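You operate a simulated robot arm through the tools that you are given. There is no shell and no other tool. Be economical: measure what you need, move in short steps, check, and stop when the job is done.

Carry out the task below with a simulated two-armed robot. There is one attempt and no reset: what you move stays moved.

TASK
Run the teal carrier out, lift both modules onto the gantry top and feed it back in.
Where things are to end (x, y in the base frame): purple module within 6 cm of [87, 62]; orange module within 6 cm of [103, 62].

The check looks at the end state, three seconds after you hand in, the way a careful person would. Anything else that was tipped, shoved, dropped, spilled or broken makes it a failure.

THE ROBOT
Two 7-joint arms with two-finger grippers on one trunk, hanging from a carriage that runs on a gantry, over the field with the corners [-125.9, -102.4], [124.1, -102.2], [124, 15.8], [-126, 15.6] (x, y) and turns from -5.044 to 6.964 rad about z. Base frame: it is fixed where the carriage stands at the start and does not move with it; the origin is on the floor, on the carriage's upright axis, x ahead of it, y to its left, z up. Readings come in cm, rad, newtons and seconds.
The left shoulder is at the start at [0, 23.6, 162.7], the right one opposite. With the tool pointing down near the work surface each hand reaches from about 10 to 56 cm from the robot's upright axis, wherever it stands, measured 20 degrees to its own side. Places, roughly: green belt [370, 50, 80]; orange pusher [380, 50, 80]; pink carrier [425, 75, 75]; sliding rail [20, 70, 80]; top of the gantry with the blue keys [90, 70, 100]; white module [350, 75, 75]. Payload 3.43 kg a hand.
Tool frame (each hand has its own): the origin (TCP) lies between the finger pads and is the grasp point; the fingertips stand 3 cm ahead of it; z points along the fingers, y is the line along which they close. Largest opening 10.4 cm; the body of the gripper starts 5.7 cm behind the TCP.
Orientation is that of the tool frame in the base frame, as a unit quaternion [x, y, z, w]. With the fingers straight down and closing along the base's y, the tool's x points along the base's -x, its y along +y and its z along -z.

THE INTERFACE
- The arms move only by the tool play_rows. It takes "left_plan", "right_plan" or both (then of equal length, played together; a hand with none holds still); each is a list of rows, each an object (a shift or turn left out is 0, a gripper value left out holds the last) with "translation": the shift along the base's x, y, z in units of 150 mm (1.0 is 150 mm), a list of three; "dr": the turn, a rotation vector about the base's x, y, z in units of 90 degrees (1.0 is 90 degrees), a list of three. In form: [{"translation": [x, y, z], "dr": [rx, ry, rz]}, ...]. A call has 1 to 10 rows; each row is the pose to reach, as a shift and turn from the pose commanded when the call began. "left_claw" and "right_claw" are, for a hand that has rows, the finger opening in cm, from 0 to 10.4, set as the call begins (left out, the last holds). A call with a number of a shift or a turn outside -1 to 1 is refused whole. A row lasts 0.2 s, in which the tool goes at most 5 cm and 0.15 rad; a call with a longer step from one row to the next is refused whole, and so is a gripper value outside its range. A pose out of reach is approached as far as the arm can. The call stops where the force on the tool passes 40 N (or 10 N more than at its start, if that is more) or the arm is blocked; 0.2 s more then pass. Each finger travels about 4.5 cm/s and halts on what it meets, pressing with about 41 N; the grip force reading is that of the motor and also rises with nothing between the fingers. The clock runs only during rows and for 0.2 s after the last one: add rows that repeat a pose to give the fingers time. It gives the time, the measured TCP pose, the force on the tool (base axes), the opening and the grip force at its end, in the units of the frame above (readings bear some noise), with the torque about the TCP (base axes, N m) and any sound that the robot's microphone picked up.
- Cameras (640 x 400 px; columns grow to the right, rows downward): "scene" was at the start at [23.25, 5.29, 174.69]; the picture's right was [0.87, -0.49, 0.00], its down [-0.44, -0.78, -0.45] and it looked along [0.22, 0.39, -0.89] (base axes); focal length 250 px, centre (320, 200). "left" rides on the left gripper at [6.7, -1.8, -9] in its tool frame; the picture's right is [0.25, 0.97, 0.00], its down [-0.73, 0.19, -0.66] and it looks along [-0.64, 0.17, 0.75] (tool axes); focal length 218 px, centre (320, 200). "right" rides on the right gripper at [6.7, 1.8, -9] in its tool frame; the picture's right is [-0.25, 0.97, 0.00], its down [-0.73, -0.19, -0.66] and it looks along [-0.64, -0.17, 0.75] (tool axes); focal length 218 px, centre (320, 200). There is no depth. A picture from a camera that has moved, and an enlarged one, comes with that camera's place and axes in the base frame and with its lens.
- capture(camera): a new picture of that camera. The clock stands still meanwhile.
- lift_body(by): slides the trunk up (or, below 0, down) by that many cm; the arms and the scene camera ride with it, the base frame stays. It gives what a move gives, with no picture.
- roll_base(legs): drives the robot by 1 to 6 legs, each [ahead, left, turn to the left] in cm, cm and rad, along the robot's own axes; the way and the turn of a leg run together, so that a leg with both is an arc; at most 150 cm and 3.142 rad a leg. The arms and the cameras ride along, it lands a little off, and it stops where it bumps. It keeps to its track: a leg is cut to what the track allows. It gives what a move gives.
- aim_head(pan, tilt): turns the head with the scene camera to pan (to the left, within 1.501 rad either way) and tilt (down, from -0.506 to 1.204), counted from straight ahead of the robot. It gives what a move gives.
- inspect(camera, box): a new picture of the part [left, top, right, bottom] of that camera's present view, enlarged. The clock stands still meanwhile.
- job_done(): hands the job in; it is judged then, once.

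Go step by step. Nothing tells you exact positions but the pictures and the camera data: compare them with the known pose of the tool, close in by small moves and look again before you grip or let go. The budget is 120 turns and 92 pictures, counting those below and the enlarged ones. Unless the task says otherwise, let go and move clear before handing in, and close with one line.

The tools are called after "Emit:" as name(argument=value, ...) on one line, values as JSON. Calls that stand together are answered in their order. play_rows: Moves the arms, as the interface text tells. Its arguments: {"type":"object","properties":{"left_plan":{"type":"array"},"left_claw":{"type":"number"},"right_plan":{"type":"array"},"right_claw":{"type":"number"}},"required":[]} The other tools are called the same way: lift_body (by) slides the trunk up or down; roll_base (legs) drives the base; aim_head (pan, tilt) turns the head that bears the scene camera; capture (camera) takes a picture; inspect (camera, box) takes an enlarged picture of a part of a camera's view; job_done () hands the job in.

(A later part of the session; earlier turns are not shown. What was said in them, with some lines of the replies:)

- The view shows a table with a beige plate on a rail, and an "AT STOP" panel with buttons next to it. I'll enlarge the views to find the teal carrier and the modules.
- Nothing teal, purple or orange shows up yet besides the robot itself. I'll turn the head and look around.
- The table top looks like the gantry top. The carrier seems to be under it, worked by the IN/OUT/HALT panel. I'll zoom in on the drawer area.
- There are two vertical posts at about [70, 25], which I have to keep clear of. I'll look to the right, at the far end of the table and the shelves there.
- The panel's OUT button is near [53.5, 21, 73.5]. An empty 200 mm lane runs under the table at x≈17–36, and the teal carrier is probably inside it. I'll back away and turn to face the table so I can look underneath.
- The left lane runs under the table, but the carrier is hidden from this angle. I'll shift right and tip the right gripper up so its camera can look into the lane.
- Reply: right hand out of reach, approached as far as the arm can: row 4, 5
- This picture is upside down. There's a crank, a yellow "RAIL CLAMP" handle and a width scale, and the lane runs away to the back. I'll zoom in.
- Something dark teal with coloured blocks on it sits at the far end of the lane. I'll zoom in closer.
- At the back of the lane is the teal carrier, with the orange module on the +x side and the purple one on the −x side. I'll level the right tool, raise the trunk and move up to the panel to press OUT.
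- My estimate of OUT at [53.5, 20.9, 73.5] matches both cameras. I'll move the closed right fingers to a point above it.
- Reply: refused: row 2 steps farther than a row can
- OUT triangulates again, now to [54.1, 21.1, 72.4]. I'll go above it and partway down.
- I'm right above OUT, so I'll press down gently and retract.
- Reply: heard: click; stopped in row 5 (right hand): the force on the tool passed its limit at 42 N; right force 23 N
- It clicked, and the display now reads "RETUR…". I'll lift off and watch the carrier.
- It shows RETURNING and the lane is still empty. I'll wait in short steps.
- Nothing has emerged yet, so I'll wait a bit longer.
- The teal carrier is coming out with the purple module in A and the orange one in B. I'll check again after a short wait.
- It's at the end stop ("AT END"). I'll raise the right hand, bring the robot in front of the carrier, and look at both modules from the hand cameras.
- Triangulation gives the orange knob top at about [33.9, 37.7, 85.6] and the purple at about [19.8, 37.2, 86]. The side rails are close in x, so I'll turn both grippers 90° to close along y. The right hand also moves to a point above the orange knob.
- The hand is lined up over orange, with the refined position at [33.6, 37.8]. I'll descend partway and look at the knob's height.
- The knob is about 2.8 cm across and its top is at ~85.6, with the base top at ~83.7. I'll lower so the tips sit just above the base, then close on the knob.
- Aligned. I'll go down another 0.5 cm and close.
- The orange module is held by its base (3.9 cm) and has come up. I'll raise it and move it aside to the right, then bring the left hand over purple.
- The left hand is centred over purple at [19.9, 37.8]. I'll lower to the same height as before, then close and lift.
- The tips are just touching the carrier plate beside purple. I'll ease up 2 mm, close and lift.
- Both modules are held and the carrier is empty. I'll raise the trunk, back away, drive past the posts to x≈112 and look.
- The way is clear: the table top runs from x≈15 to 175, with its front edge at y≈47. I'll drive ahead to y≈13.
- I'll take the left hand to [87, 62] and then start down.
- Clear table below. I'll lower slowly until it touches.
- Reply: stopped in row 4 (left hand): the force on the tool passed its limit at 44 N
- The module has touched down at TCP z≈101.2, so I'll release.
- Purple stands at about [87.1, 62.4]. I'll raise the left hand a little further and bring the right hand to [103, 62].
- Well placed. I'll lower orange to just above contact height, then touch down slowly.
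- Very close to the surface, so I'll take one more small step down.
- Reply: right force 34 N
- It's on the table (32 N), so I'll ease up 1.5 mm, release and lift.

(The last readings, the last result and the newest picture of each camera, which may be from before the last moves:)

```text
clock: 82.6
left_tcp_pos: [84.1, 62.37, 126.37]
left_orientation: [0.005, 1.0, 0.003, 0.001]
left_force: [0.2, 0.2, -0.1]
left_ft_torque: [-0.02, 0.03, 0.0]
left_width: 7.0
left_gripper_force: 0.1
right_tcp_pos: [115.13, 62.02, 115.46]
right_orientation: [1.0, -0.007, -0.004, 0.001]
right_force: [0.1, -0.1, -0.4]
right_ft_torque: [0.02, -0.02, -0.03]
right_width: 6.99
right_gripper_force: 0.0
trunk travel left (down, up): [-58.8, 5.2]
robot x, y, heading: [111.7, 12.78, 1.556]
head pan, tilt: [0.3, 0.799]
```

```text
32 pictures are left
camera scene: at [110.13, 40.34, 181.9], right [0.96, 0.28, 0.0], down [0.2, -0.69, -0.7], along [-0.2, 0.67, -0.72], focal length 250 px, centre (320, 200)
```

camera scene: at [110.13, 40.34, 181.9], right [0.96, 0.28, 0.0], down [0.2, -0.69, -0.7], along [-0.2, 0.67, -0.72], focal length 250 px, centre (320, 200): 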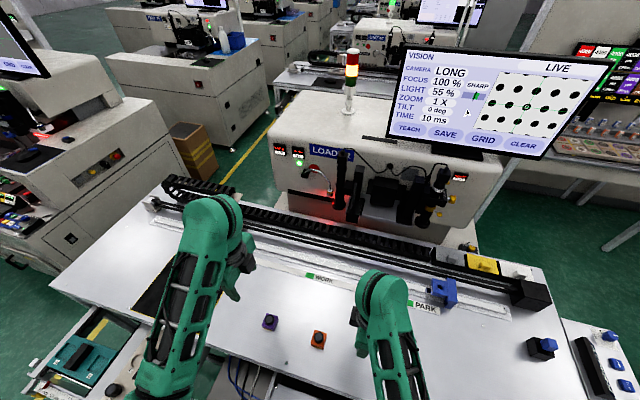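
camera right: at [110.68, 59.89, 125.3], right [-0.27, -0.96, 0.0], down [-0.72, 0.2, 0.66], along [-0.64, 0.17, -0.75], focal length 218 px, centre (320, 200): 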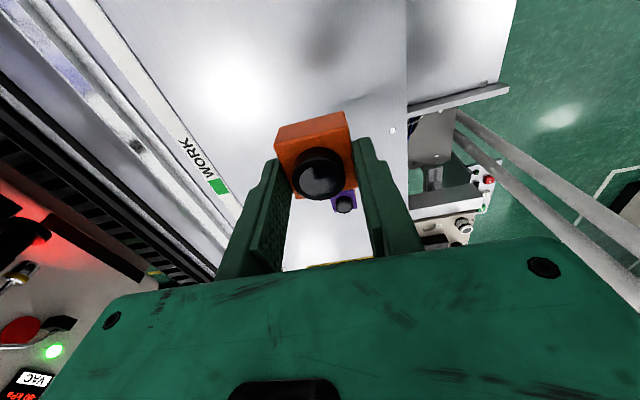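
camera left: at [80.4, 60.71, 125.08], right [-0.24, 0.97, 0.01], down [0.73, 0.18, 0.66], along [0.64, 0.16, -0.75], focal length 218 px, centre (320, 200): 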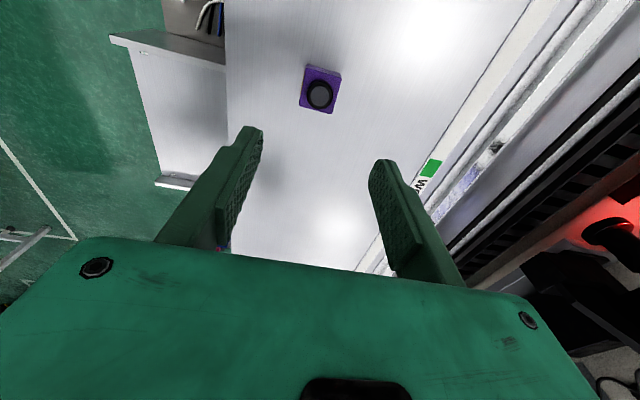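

Both modules stand in place. I'll pull the arms back to the carry pose, then back away and return to the panel to press IN.

Emit:
play_rows(right_plan=[{"translation": [0.25, -0.1, 0.2]}, {"translation": [0.5, -0.2, 0.4]}, {"translation": [0.75, -0.3, 0.6]}, {"translation": [1, -0.4, 0.8]}, {"translation": [1, -0.4, 1]}, {"translation": [1, -0.4, 1]}, {"translation": [1, -0.4, 1]}], left_plan=[{"translation": [0, 0, 0.1]}, {"translation": [0, 0, 0.1]}, {"translation": [0.2, 0, 0.1]}, {"translation": [0.45, 0, 0.1]}, {"translation": [0.7, 0, 0.1]}, {"translation": [0.9, 0, 0.1]}, {"translation": [1, 0, 0.1]}])

Emit:
roll_base(legs=[[-55, 0, 0], [0, 80, 0]])

Emit:
play_rows(right_plan=[{"dr": [0, 0, -0.093]}, {"dr": [0, 0, -0.186]}, {"dr": [0, 0, -0.279]}, {"dr": [0, 0, -0.372]}, {"dr": [0, 0, -0.465]}, {"dr": [0, 0, -0.558]}, {"dr": [0, 0, -0.651]}, {"dr": [0, 0, -0.744]}, {"dr": [0, 0, -0.837]}, {"dr": [0, 0, -0.93]}], right_claw=0)

Emit:
aim_head(pan=-0.2, tilt=0.7)

Emit:
capture(camera="scene")

```text
refused: row 1 steps farther than a row can; nothing moved
```

```text
clock: 84.8
left_tcp_pos: [83.77, 27.55, 126.3]
left_orientation: [0.039, 0.999, 0.005, 0.0]
left_force: [-3.1, 14.0, -0.3]
left_ft_torque: [-1.46, -0.31, -1.35]
left_width: 7.0
left_gripper_force: 0.0
right_tcp_pos: [114.67, 26.94, 115.36]
right_orientation: [1.0, -0.008, -0.003, 0.003]
right_force: [0.3, 0.8, 0.0]
right_ft_torque: [-0.01, 0.01, 0.02]
right_width: 6.99
right_gripper_force: 0.1
trunk travel left (down, up): [-58.8, 5.2]
robot x, y, heading: [111.65, -22.43, 1.553]
head pan, tilt: [0.3, 0.799]
stopped in leg 1: the force on the tool passed its limit at 188 N (the readings are from after the stop); the commanded pose is now the measured one
```

```text
clock: 87.0
left_tcp_pos: [83.77, 27.59, 126.4]
left_orientation: [0.038, 0.999, 0.006, -0.001]
left_force: [-2.2, 22.5, 1.0]
left_ft_torque: [-2.39, -0.28, -2.15]
left_width: 7.02
left_gripper_force: 0.1
right_tcp_pos: [114.66, 27.07, 115.36]
right_orientation: [0.739, -0.673, -0.006, 0.0]
right_force: [0.3, -0.1, 0.4]
right_ft_torque: [-0.04, -0.02, 0.01]
right_width: 0.0
right_gripper_force: 34.6
trunk travel left (down, up): [-58.8, 5.2]
robot x, y, heading: [111.49, -22.61, 1.555]
head pan, tilt: [0.3, 0.799]
```

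```text
clock: 88.0
left_tcp_pos: [83.81, 27.52, 126.41]
left_orientation: [0.038, 0.999, 0.006, -0.001]
left_force: [-3.3, 23.6, 0.4]
left_ft_torque: [-2.44, -0.19, -2.19]
left_width: 6.99
left_gripper_force: 0.0
right_tcp_pos: [114.63, 26.89, 115.45]
right_orientation: [0.741, -0.672, -0.007, 0.0]
right_force: [0.1, 0.3, 0.4]
right_ft_torque: [-0.04, -0.01, 0.0]
right_width: 0.0
right_gripper_force: 34.8
trunk travel left (down, up): [-58.8, 5.2]
robot x, y, heading: [111.89, -22.56, 1.555]
head pan, tilt: [-0.201, 0.7]
```

```text
31 pictures are left
camera scene: at [113.78, 5.81, 182.79], right [0.98, -0.21, 0.0], down [-0.14, -0.63, -0.77], along [0.16, 0.75, -0.64], focal length 250 px, centre (320, 200)
```

scene: 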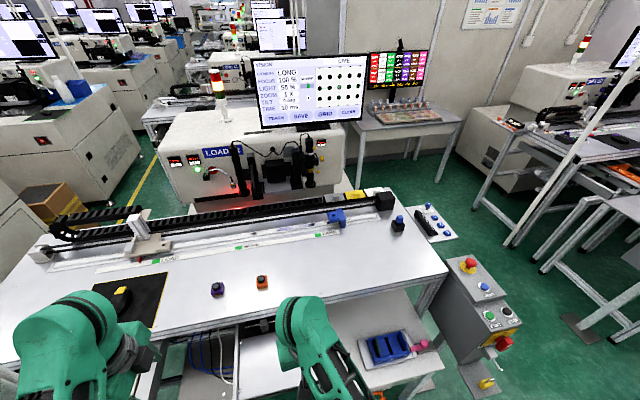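

The arm move was refused (step too long), but the base drive still ran, and the left hand has bumped the post. I'll move that hand forward off the post, then to the right, and check for harm.

Emit:
play_rows(left_plan=[{"translation": [0, 0.1, 0]}, {"translation": [0, 0.2, 0]}, {"translation": [0.2, 0.2, 0]}, {"translation": [0.45, 0.2, 0]}, {"translation": [0.7, 0.2, 0]}, {"translation": [0.95, 0.2, 0]}])

Emit:
aim_head(pan=0.6, tilt=0.8)

Emit:
capture(camera="scene")

```text
clock: 89.3
left_tcp_pos: [98.14, 30.13, 126.13]
left_orientation: [0.037, 0.999, 0.004, 0.0]
left_force: [-0.2, 0.8, -0.9]
left_ft_torque: [-0.02, -0.02, 0.0]
left_width: 6.99
left_gripper_force: 0.0
right_tcp_pos: [114.78, 26.72, 115.26]
right_orientation: [0.74, -0.672, -0.005, 0.001]
right_force: [0.1, 0.2, 0.0]
right_ft_torque: [-0.01, 0.02, -0.01]
right_width: 0.0
right_gripper_force: 35.0
trunk travel left (down, up): [-58.8, 5.2]
robot x, y, heading: [111.8, -22.02, 1.556]
head pan, tilt: [-0.201, 0.7]
```

```text
clock: 90.5
left_tcp_pos: [98.22, 30.22, 126.07]
left_orientation: [0.038, 0.999, 0.004, 0.0]
left_force: [-1.0, -0.3, -0.1]
left_ft_torque: [-0.01, -0.02, -0.02]
left_width: 6.97
left_gripper_force: 0.1
right_tcp_pos: [114.66, 26.53, 115.33]
right_orientation: [0.74, -0.673, -0.004, 0.001]
right_force: [0.6, 0.1, 0.0]
right_ft_torque: [0.0, 0.02, 0.01]
right_width: 0.0
right_gripper_force: 34.9
trunk travel left (down, up): [-58.8, 5.2]
robot x, y, heading: [111.8, -22.53, 1.552]
head pan, tilt: [0.6, 0.799]
```

```text
30 pictures are left
camera scene: at [107.53, 4.13, 181.91], right [0.83, 0.55, 0.0], down [0.4, -0.6, -0.7], along [-0.39, 0.58, -0.72], focal length 250 px, centre (320, 200)
```

scene: 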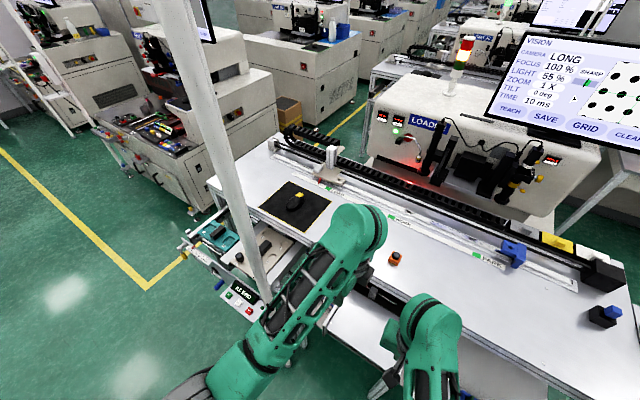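

The post stands undisturbed and the left hand is free at x=98. Next I'll only back up.

Emit:
roll_base(legs=[[-25, 0, 0]])

```text
clock: 92.3
left_tcp_pos: [97.86, 5.89, 126.06]
left_orientation: [0.039, 0.999, 0.004, 0.0]
left_force: [-0.4, -0.4, 1.2]
left_ft_torque: [-0.02, -0.01, -0.01]
left_width: 7.02
left_gripper_force: 0.0
right_tcp_pos: [114.36, 2.31, 115.37]
right_orientation: [0.74, -0.673, -0.004, 0.001]
right_force: [0.3, 0.0, -0.1]
right_ft_torque: [0.0, -0.01, 0.01]
right_width: 0.0
right_gripper_force: 34.8
trunk travel left (down, up): [-58.8, 5.2]
robot x, y, heading: [111.06, -47.06, 1.553]
head pan, tilt: [0.6, 0.799]
```

Clear. Now I'll drive left to x≈32.

Emit:
roll_base(legs=[[0, 79, 0.017]])

```text
clock: 96.5
left_tcp_pos: [17.83, 6.46, 125.99]
left_orientation: [0.034, 0.999, 0.005, 0.0]
left_force: [-0.6, 0.3, 0.9]
left_ft_torque: [0.02, -0.02, 0.0]
left_width: 7.03
left_gripper_force: 0.0
right_tcp_pos: [34.34, 3.2, 115.33]
right_orientation: [0.743, -0.669, -0.006, 0.001]
right_force: [-0.2, -0.3, 0.5]
right_ft_torque: [-0.01, 0.01, 0.02]
right_width: 0.01
right_gripper_force: 34.5
trunk travel left (down, up): [-58.8, 5.2]
robot x, y, heading: [31.91, -45.63, 1.564]
head pan, tilt: [0.6, 0.799]
```

I'll lower the trunk, straighten the right tool, set the right hand over to x≈47.6 and move the left hand aside.

Emit:
play_rows(right_plan=[{"dr": [0, 0, -0.033], "translation": [0.2, -0.05, 0]}, {"dr": [0, 0, -0.067], "translation": [0.4, -0.1, 0]}, {"dr": [0, 0, -0.067], "translation": [0.6, -0.15, 0]}, {"dr": [0, 0, -0.067], "translation": [0.8, -0.2, 0]}, {"dr": [0, 0, -0.067], "translation": [0.88, -0.2, 0]}], left_plan=[{"translation": [-0.2, 0, 0]}, {"translation": [-0.4, 0, 0]}, {"translation": [-0.6, 0, 0]}, {"translation": [-0.8, 0, 0]}, {"translation": [-1, 0, 0]}])

Emit:
lift_body(by=-18)

Emit:
roll_base(legs=[[20, 0, 0]])

Emit:
capture(camera="right")

```text
clock: 97.8
left_tcp_pos: [2.8, 6.29, 125.99]
left_orientation: [0.034, 0.999, 0.004, 0.0]
left_force: [-0.1, 0.8, -0.2]
left_ft_torque: [0.02, 0.01, 0.04]
left_width: 7.0
left_gripper_force: 0.0
right_tcp_pos: [47.57, 0.11, 115.51]
right_orientation: [-0.707, 0.707, 0.005, 0.0]
right_force: [0.2, 0.1, -0.1]
right_ft_torque: [0.02, 0.0, 0.01]
right_width: 0.01
right_gripper_force: 34.3
trunk travel left (down, up): [-58.8, 5.2]
robot x, y, heading: [31.79, -46.08, 1.563]
head pan, tilt: [0.6, 0.799]
```

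```text
clock: 99.8
left_tcp_pos: [2.86, 6.35, 108.07]
left_orientation: [0.034, 0.999, 0.004, -0.001]
left_force: [0.0, 0.5, -0.3]
left_ft_torque: [0.02, 0.01, 0.04]
left_width: 7.0
left_gripper_force: 0.0
right_tcp_pos: [47.65, 0.2, 97.47]
right_orientation: [-0.707, 0.707, 0.004, 0.0]
right_force: [0.5, -0.4, 0.2]
right_ft_torque: [0.0, -0.03, 0.0]
right_width: 0.0
right_gripper_force: 34.9
trunk travel left (down, up): [-40.8, 23.2]
robot x, y, heading: [31.62, -46.45, 1.564]
head pan, tilt: [0.6, 0.799]
```

```text
clock: 101.3
left_tcp_pos: [2.87, 26.34, 107.93]
left_orientation: [0.033, 0.999, 0.005, 0.0]
left_force: [0.0, 1.0, 0.0]
left_ft_torque: [-0.03, -0.02, -0.02]
left_width: 6.99
left_gripper_force: 0.1
right_tcp_pos: [47.64, 20.14, 97.46]
right_orientation: [-0.707, 0.707, 0.005, 0.0]
right_force: [-0.8, -0.1, 0.4]
right_ft_torque: [-0.01, 0.02, -0.01]
right_width: 0.01
right_gripper_force: 34.2
trunk travel left (down, up): [-40.8, 23.2]
robot x, y, heading: [31.5, -25.94, 1.57]
head pan, tilt: [0.6, 0.799]
```

```text
29 pictures are left
camera right: at [45.93, 13.31, 106.43], right [-0.97, 0.25, 0.01], down [0.19, 0.73, 0.66], along [0.16, 0.64, -0.75], focal length 218 px, centre (320, 200)
```

right: 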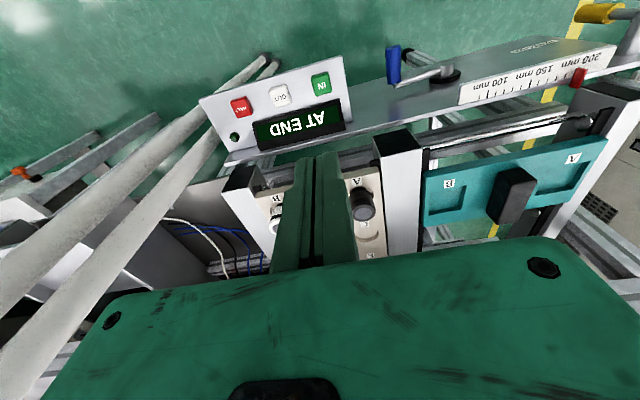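

"AT END" is lit and IN sits at about [47.8, 21.3, 72.4]. I'll descend and press.

Emit:
play_rows(right_plan=[{"translation": [0.01, 0.05, -0.3]}, {"translation": [0.01, 0.05, -0.6]}, {"translation": [0.01, 0.05, -0.9]}])

Emit:
capture(camera="right")

```text
clock: 102.2
left_tcp_pos: [2.84, 26.3, 107.88]
left_orientation: [0.033, 0.999, 0.004, 0.0]
left_force: [0.6, -0.8, -0.9]
left_ft_torque: [-0.02, -0.05, 0.0]
left_width: 7.0
left_gripper_force: 0.0
right_tcp_pos: [47.87, 20.76, 84.1]
right_orientation: [-0.707, 0.707, 0.005, 0.0]
right_force: [0.0, -0.7, 0.0]
right_ft_torque: [0.03, -0.01, 0.03]
right_width: 0.0
right_gripper_force: 34.5
trunk travel left (down, up): [-40.8, 23.2]
robot x, y, heading: [31.64, -25.92, 1.564]
head pan, tilt: [0.6, 0.799]
```

```text
28 pictures are left
camera right: at [46.19, 13.88, 92.96], right [-0.97, 0.25, 0.01], down [0.2, 0.72, 0.66], along [0.16, 0.64, -0.75], focal length 218 px, centre (320, 200)
```

right: 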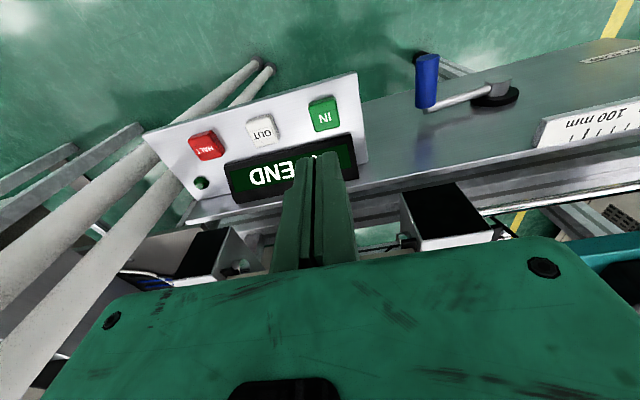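

Emit:
play_rows(right_plan=[{"translation": [-0.02, 0.02, -0.25]}, {"translation": [-0.02, 0.02, -0.47]}, {"translation": [-0.02, 0.02, -0.51]}, {"translation": [-0.02, 0.02, -0.55]}, {"translation": [-0.02, 0.02, -0.59]}, {"translation": [-0.02, 0.02, -0.63]}, {"translation": [-0.02, 0.02, -0.67]}])

Emit:
play_rows(right_plan=[{"translation": [0, 0, 0.3]}, {"translation": [0, 0, 0.6]}, {"translation": [0, 0, 0.9]}])

Emit:
capture(camera="right")

```text
clock: 103.8
left_tcp_pos: [2.85, 26.14, 107.92]
left_orientation: [0.033, 0.999, 0.004, 0.001]
left_force: [-0.7, 0.3, -0.5]
left_ft_torque: [0.01, 0.06, 0.0]
left_width: 7.0
left_gripper_force: 0.0
right_tcp_pos: [47.44, 21.52, 74.39]
right_orientation: [-0.706, 0.708, 0.007, 0.001]
right_force: [2.7, -10.2, 23.1]
right_ft_torque: [-0.45, -0.11, -0.03]
right_width: 0.59
right_gripper_force: 34.6
trunk travel left (down, up): [-40.8, 23.2]
robot x, y, heading: [31.67, -26.14, 1.569]
head pan, tilt: [0.6, 0.799]
heard: click
stopped in row 7 (right hand): the force on the tool passed its limit at 46 N (the readings are from after the stop); the commanded pose is now the measured one
```

```text
clock: 104.6
left_tcp_pos: [2.87, 26.24, 107.79]
left_orientation: [0.032, 0.999, 0.005, 0.001]
left_force: [0.5, -0.5, -0.8]
left_ft_torque: [0.01, -0.01, -0.01]
left_width: 7.01
left_gripper_force: 0.0
right_tcp_pos: [47.59, 21.26, 87.67]
right_orientation: [-0.706, 0.708, 0.006, 0.0]
right_force: [-0.7, -0.1, -0.3]
right_ft_torque: [-0.01, 0.0, -0.02]
right_width: 0.02
right_gripper_force: 34.9
trunk travel left (down, up): [-40.8, 23.2]
robot x, y, heading: [31.75, -25.88, 1.563]
head pan, tilt: [0.6, 0.799]
```

```text
27 pictures are left
camera right: at [45.89, 14.48, 96.58], right [-0.97, 0.25, 0.01], down [0.2, 0.72, 0.66], along [0.16, 0.64, -0.75], focal length 218 px, centre (320, 200)
```

right: 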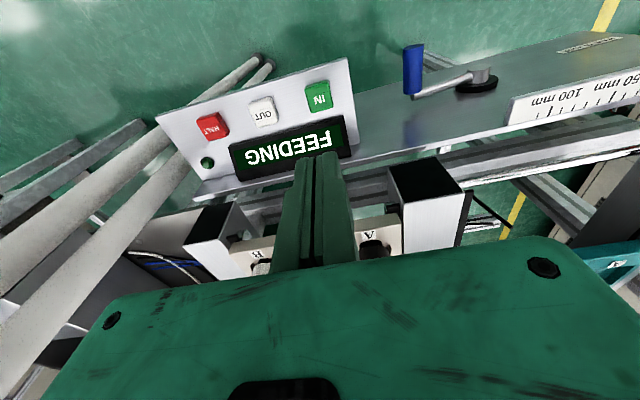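

It shows "FEEDING". I'll raise the hand clear, wait, and check again.

Emit:
play_rows(right_plan=[{"translation": [0, 0, 0.25]}, {"translation": [0, -0.1, 0.5]}, {"translation": [0, -0.2, 0.75]}, {"translation": [0, -0.2, 0.75]}, {"translation": [0, -0.2, 0.75]}, {"translation": [0, -0.2, 0.75]}, {"translation": [0, -0.2, 0.75]}, {"translation": [0, -0.2, 0.75]}, {"translation": [0, -0.2, 0.75]}, {"translation": [0, -0.2, 0.75]}])

Emit:
play_rows(right_plan=[{"translation": [0, 0, 0]}, {"translation": [0, 0, 0]}, {"translation": [0, 0, 0]}, {"translation": [0, 0, 0]}, {"translation": [0, 0, 0]}, {"translation": [0, 0, 0]}, {"translation": [0, 0, 0]}, {"translation": [0, 0, 0]}, {"translation": [0, 0, 0]}, {"translation": [0, 0, 0]}])

Emit:
play_rows(right_plan=[{"translation": [0, 0, 0]}, {"translation": [0, 0, 0]}, {"translation": [0, 0, 0]}, {"translation": [0, 0, 0]}, {"translation": [0, 0, 0]}, {"translation": [0, 0, 0]}, {"translation": [0, 0, 0]}, {"translation": [0, 0, 0]}, {"translation": [0, 0, 0]}, {"translation": [0, 0, 0]}])

Emit:
play_rows(right_plan=[{"translation": [0, 0, 0]}, {"translation": [0, 0, 0]}, {"translation": [0, 0, 0]}, {"translation": [0, 0, 0]}, {"translation": [0, 0, 0]}, {"translation": [0, 0, 0]}, {"translation": [0, 0, 0]}, {"translation": [0, 0, 0]}, {"translation": [0, 0, 0]}, {"translation": [0, 0, 0]}])

Emit:
capture(camera="right")

```text
clock: 106.8
left_tcp_pos: [2.86, 26.18, 107.83]
left_orientation: [0.033, 0.999, 0.003, 0.0]
left_force: [-0.4, -0.5, -0.6]
left_ft_torque: [0.03, 0.0, -0.02]
left_width: 6.99
left_gripper_force: 0.0
right_tcp_pos: [47.45, 18.39, 98.81]
right_orientation: [-0.706, 0.708, 0.006, 0.0]
right_force: [0.2, 0.4, -0.3]
right_ft_torque: [0.04, 0.0, 0.01]
right_width: 0.02
right_gripper_force: 34.5
trunk travel left (down, up): [-40.8, 23.2]
robot x, y, heading: [32.03, -25.92, 1.572]
head pan, tilt: [0.6, 0.799]
```

```text
clock: 109.0
left_tcp_pos: [2.8, 26.23, 108.06]
left_orientation: [0.033, 0.999, 0.003, 0.001]
left_force: [0.0, 0.1, 0.2]
left_ft_torque: [0.0, -0.01, -0.01]
left_width: 6.99
left_gripper_force: 0.1
right_tcp_pos: [47.41, 18.43, 98.99]
right_orientation: [-0.707, 0.708, 0.007, 0.0]
right_force: [-0.9, -0.4, 0.3]
right_ft_torque: [-0.02, -0.02, 0.0]
right_width: 0.01
right_gripper_force: 34.4
trunk travel left (down, up): [-40.8, 23.2]
robot x, y, heading: [31.74, -26.19, 1.57]
head pan, tilt: [0.6, 0.799]
```

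```text
clock: 111.2
left_tcp_pos: [2.91, 26.1, 107.96]
left_orientation: [0.033, 0.999, 0.004, 0.0]
left_force: [-0.3, 0.5, -0.1]
left_ft_torque: [0.0, 0.0, 0.01]
left_width: 6.98
left_gripper_force: 0.0
right_tcp_pos: [47.37, 18.35, 98.9]
right_orientation: [-0.707, 0.708, 0.007, 0.0]
right_force: [0.2, -0.3, 0.3]
right_ft_torque: [0.01, -0.01, 0.0]
right_width: 0.01
right_gripper_force: 34.6
trunk travel left (down, up): [-40.8, 23.2]
robot x, y, heading: [31.55, -26.01, 1.569]
head pan, tilt: [0.6, 0.799]
```

```text
clock: 113.4
left_tcp_pos: [2.94, 26.11, 107.95]
left_orientation: [0.033, 0.999, 0.004, 0.0]
left_force: [-0.4, -0.1, 0.4]
left_ft_torque: [0.02, 0.02, 0.0]
left_width: 6.98
left_gripper_force: 0.0
right_tcp_pos: [47.36, 18.36, 98.97]
right_orientation: [-0.706, 0.708, 0.007, 0.0]
right_force: [0.6, -0.3, -0.8]
right_ft_torque: [0.0, -0.03, 0.0]
right_width: 0.0
right_gripper_force: 35.1
trunk travel left (down, up): [-40.8, 23.2]
robot x, y, heading: [31.61, -26.32, 1.572]
head pan, tilt: [0.6, 0.799]
```

```text
26 pictures are left
camera right: at [45.74, 11.55, 107.86], right [-0.97, 0.25, 0.01], down [0.2, 0.72, 0.66], along [0.16, 0.64, -0.75], focal length 218 px, centre (320, 200)
```

right: 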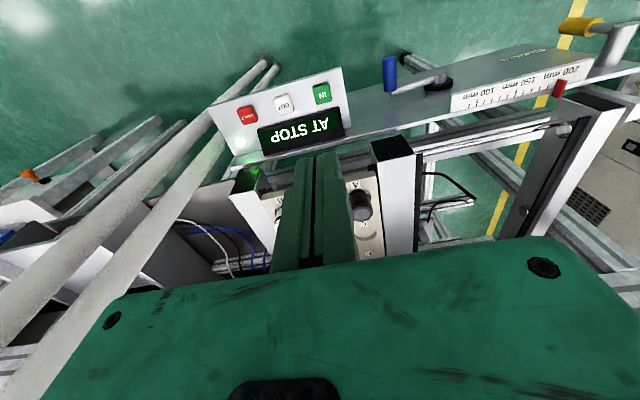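

The carrier is back in and the display reads "AT STOP". I'll back away and take a final look at the modules.

Emit:
roll_base(legs=[[-18, 0, 0]])

Emit:
aim_head(pan=-0.45, tilt=0.5)

Emit:
capture(camera="scene")

```text
clock: 114.9
left_tcp_pos: [2.83, 8.22, 107.96]
left_orientation: [0.033, 0.999, 0.003, 0.0]
left_force: [-0.5, -0.3, -1.0]
left_ft_torque: [-0.01, 0.0, 0.02]
left_width: 6.97
left_gripper_force: 0.0
right_tcp_pos: [47.39, 0.34, 98.86]
right_orientation: [-0.706, 0.708, 0.007, 0.0]
right_force: [1.0, -0.3, 0.1]
right_ft_torque: [0.04, -0.03, -0.01]
right_width: 0.0
right_gripper_force: 34.5
trunk travel left (down, up): [-40.8, 23.2]
robot x, y, heading: [31.81, -43.25, 1.567]
head pan, tilt: [0.6, 0.799]
```

```text
clock: 116.2
left_tcp_pos: [2.76, 8.37, 107.85]
left_orientation: [0.033, 0.999, 0.003, 0.0]
left_force: [1.2, 0.2, 0.4]
left_ft_torque: [0.02, 0.0, 0.01]
left_width: 7.0
left_gripper_force: 0.1
right_tcp_pos: [47.41, 0.5, 98.9]
right_orientation: [-0.707, 0.707, 0.006, 0.001]
right_force: [-0.2, 0.1, 0.0]
right_ft_torque: [-0.01, 0.02, 0.02]
right_width: 0.0
right_gripper_force: 34.8
trunk travel left (down, up): [-40.8, 23.2]
robot x, y, heading: [31.37, -43.92, 1.566]
head pan, tilt: [-0.45, 0.499]
```

```text
25 pictures are left
camera scene: at [35.96, -16.03, 166.5], right [0.9, -0.44, 0.0], down [-0.21, -0.43, -0.88], along [0.38, 0.79, -0.48], focal length 250 px, centre (320, 200)
```

scene: 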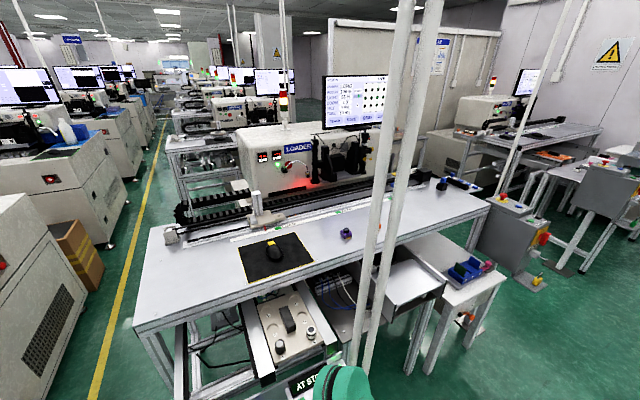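

Purple is in view on the table. Orange is hidden behind the post here, but I saw it standing after release, and nothing has been near it since. The carrier is in and the hands are clear.

Emit:
job_done()

```text
The job is handed in.
```

I ran the teal carrier out, set both modules on the gantry top and fed the carrier back in; the panel reads "AT STOP". The purple module is at about [87, 62] and the orange at about [103, 62]. On the way back my left hand bumped a post at about 188 N, and I saw no damage or movement.
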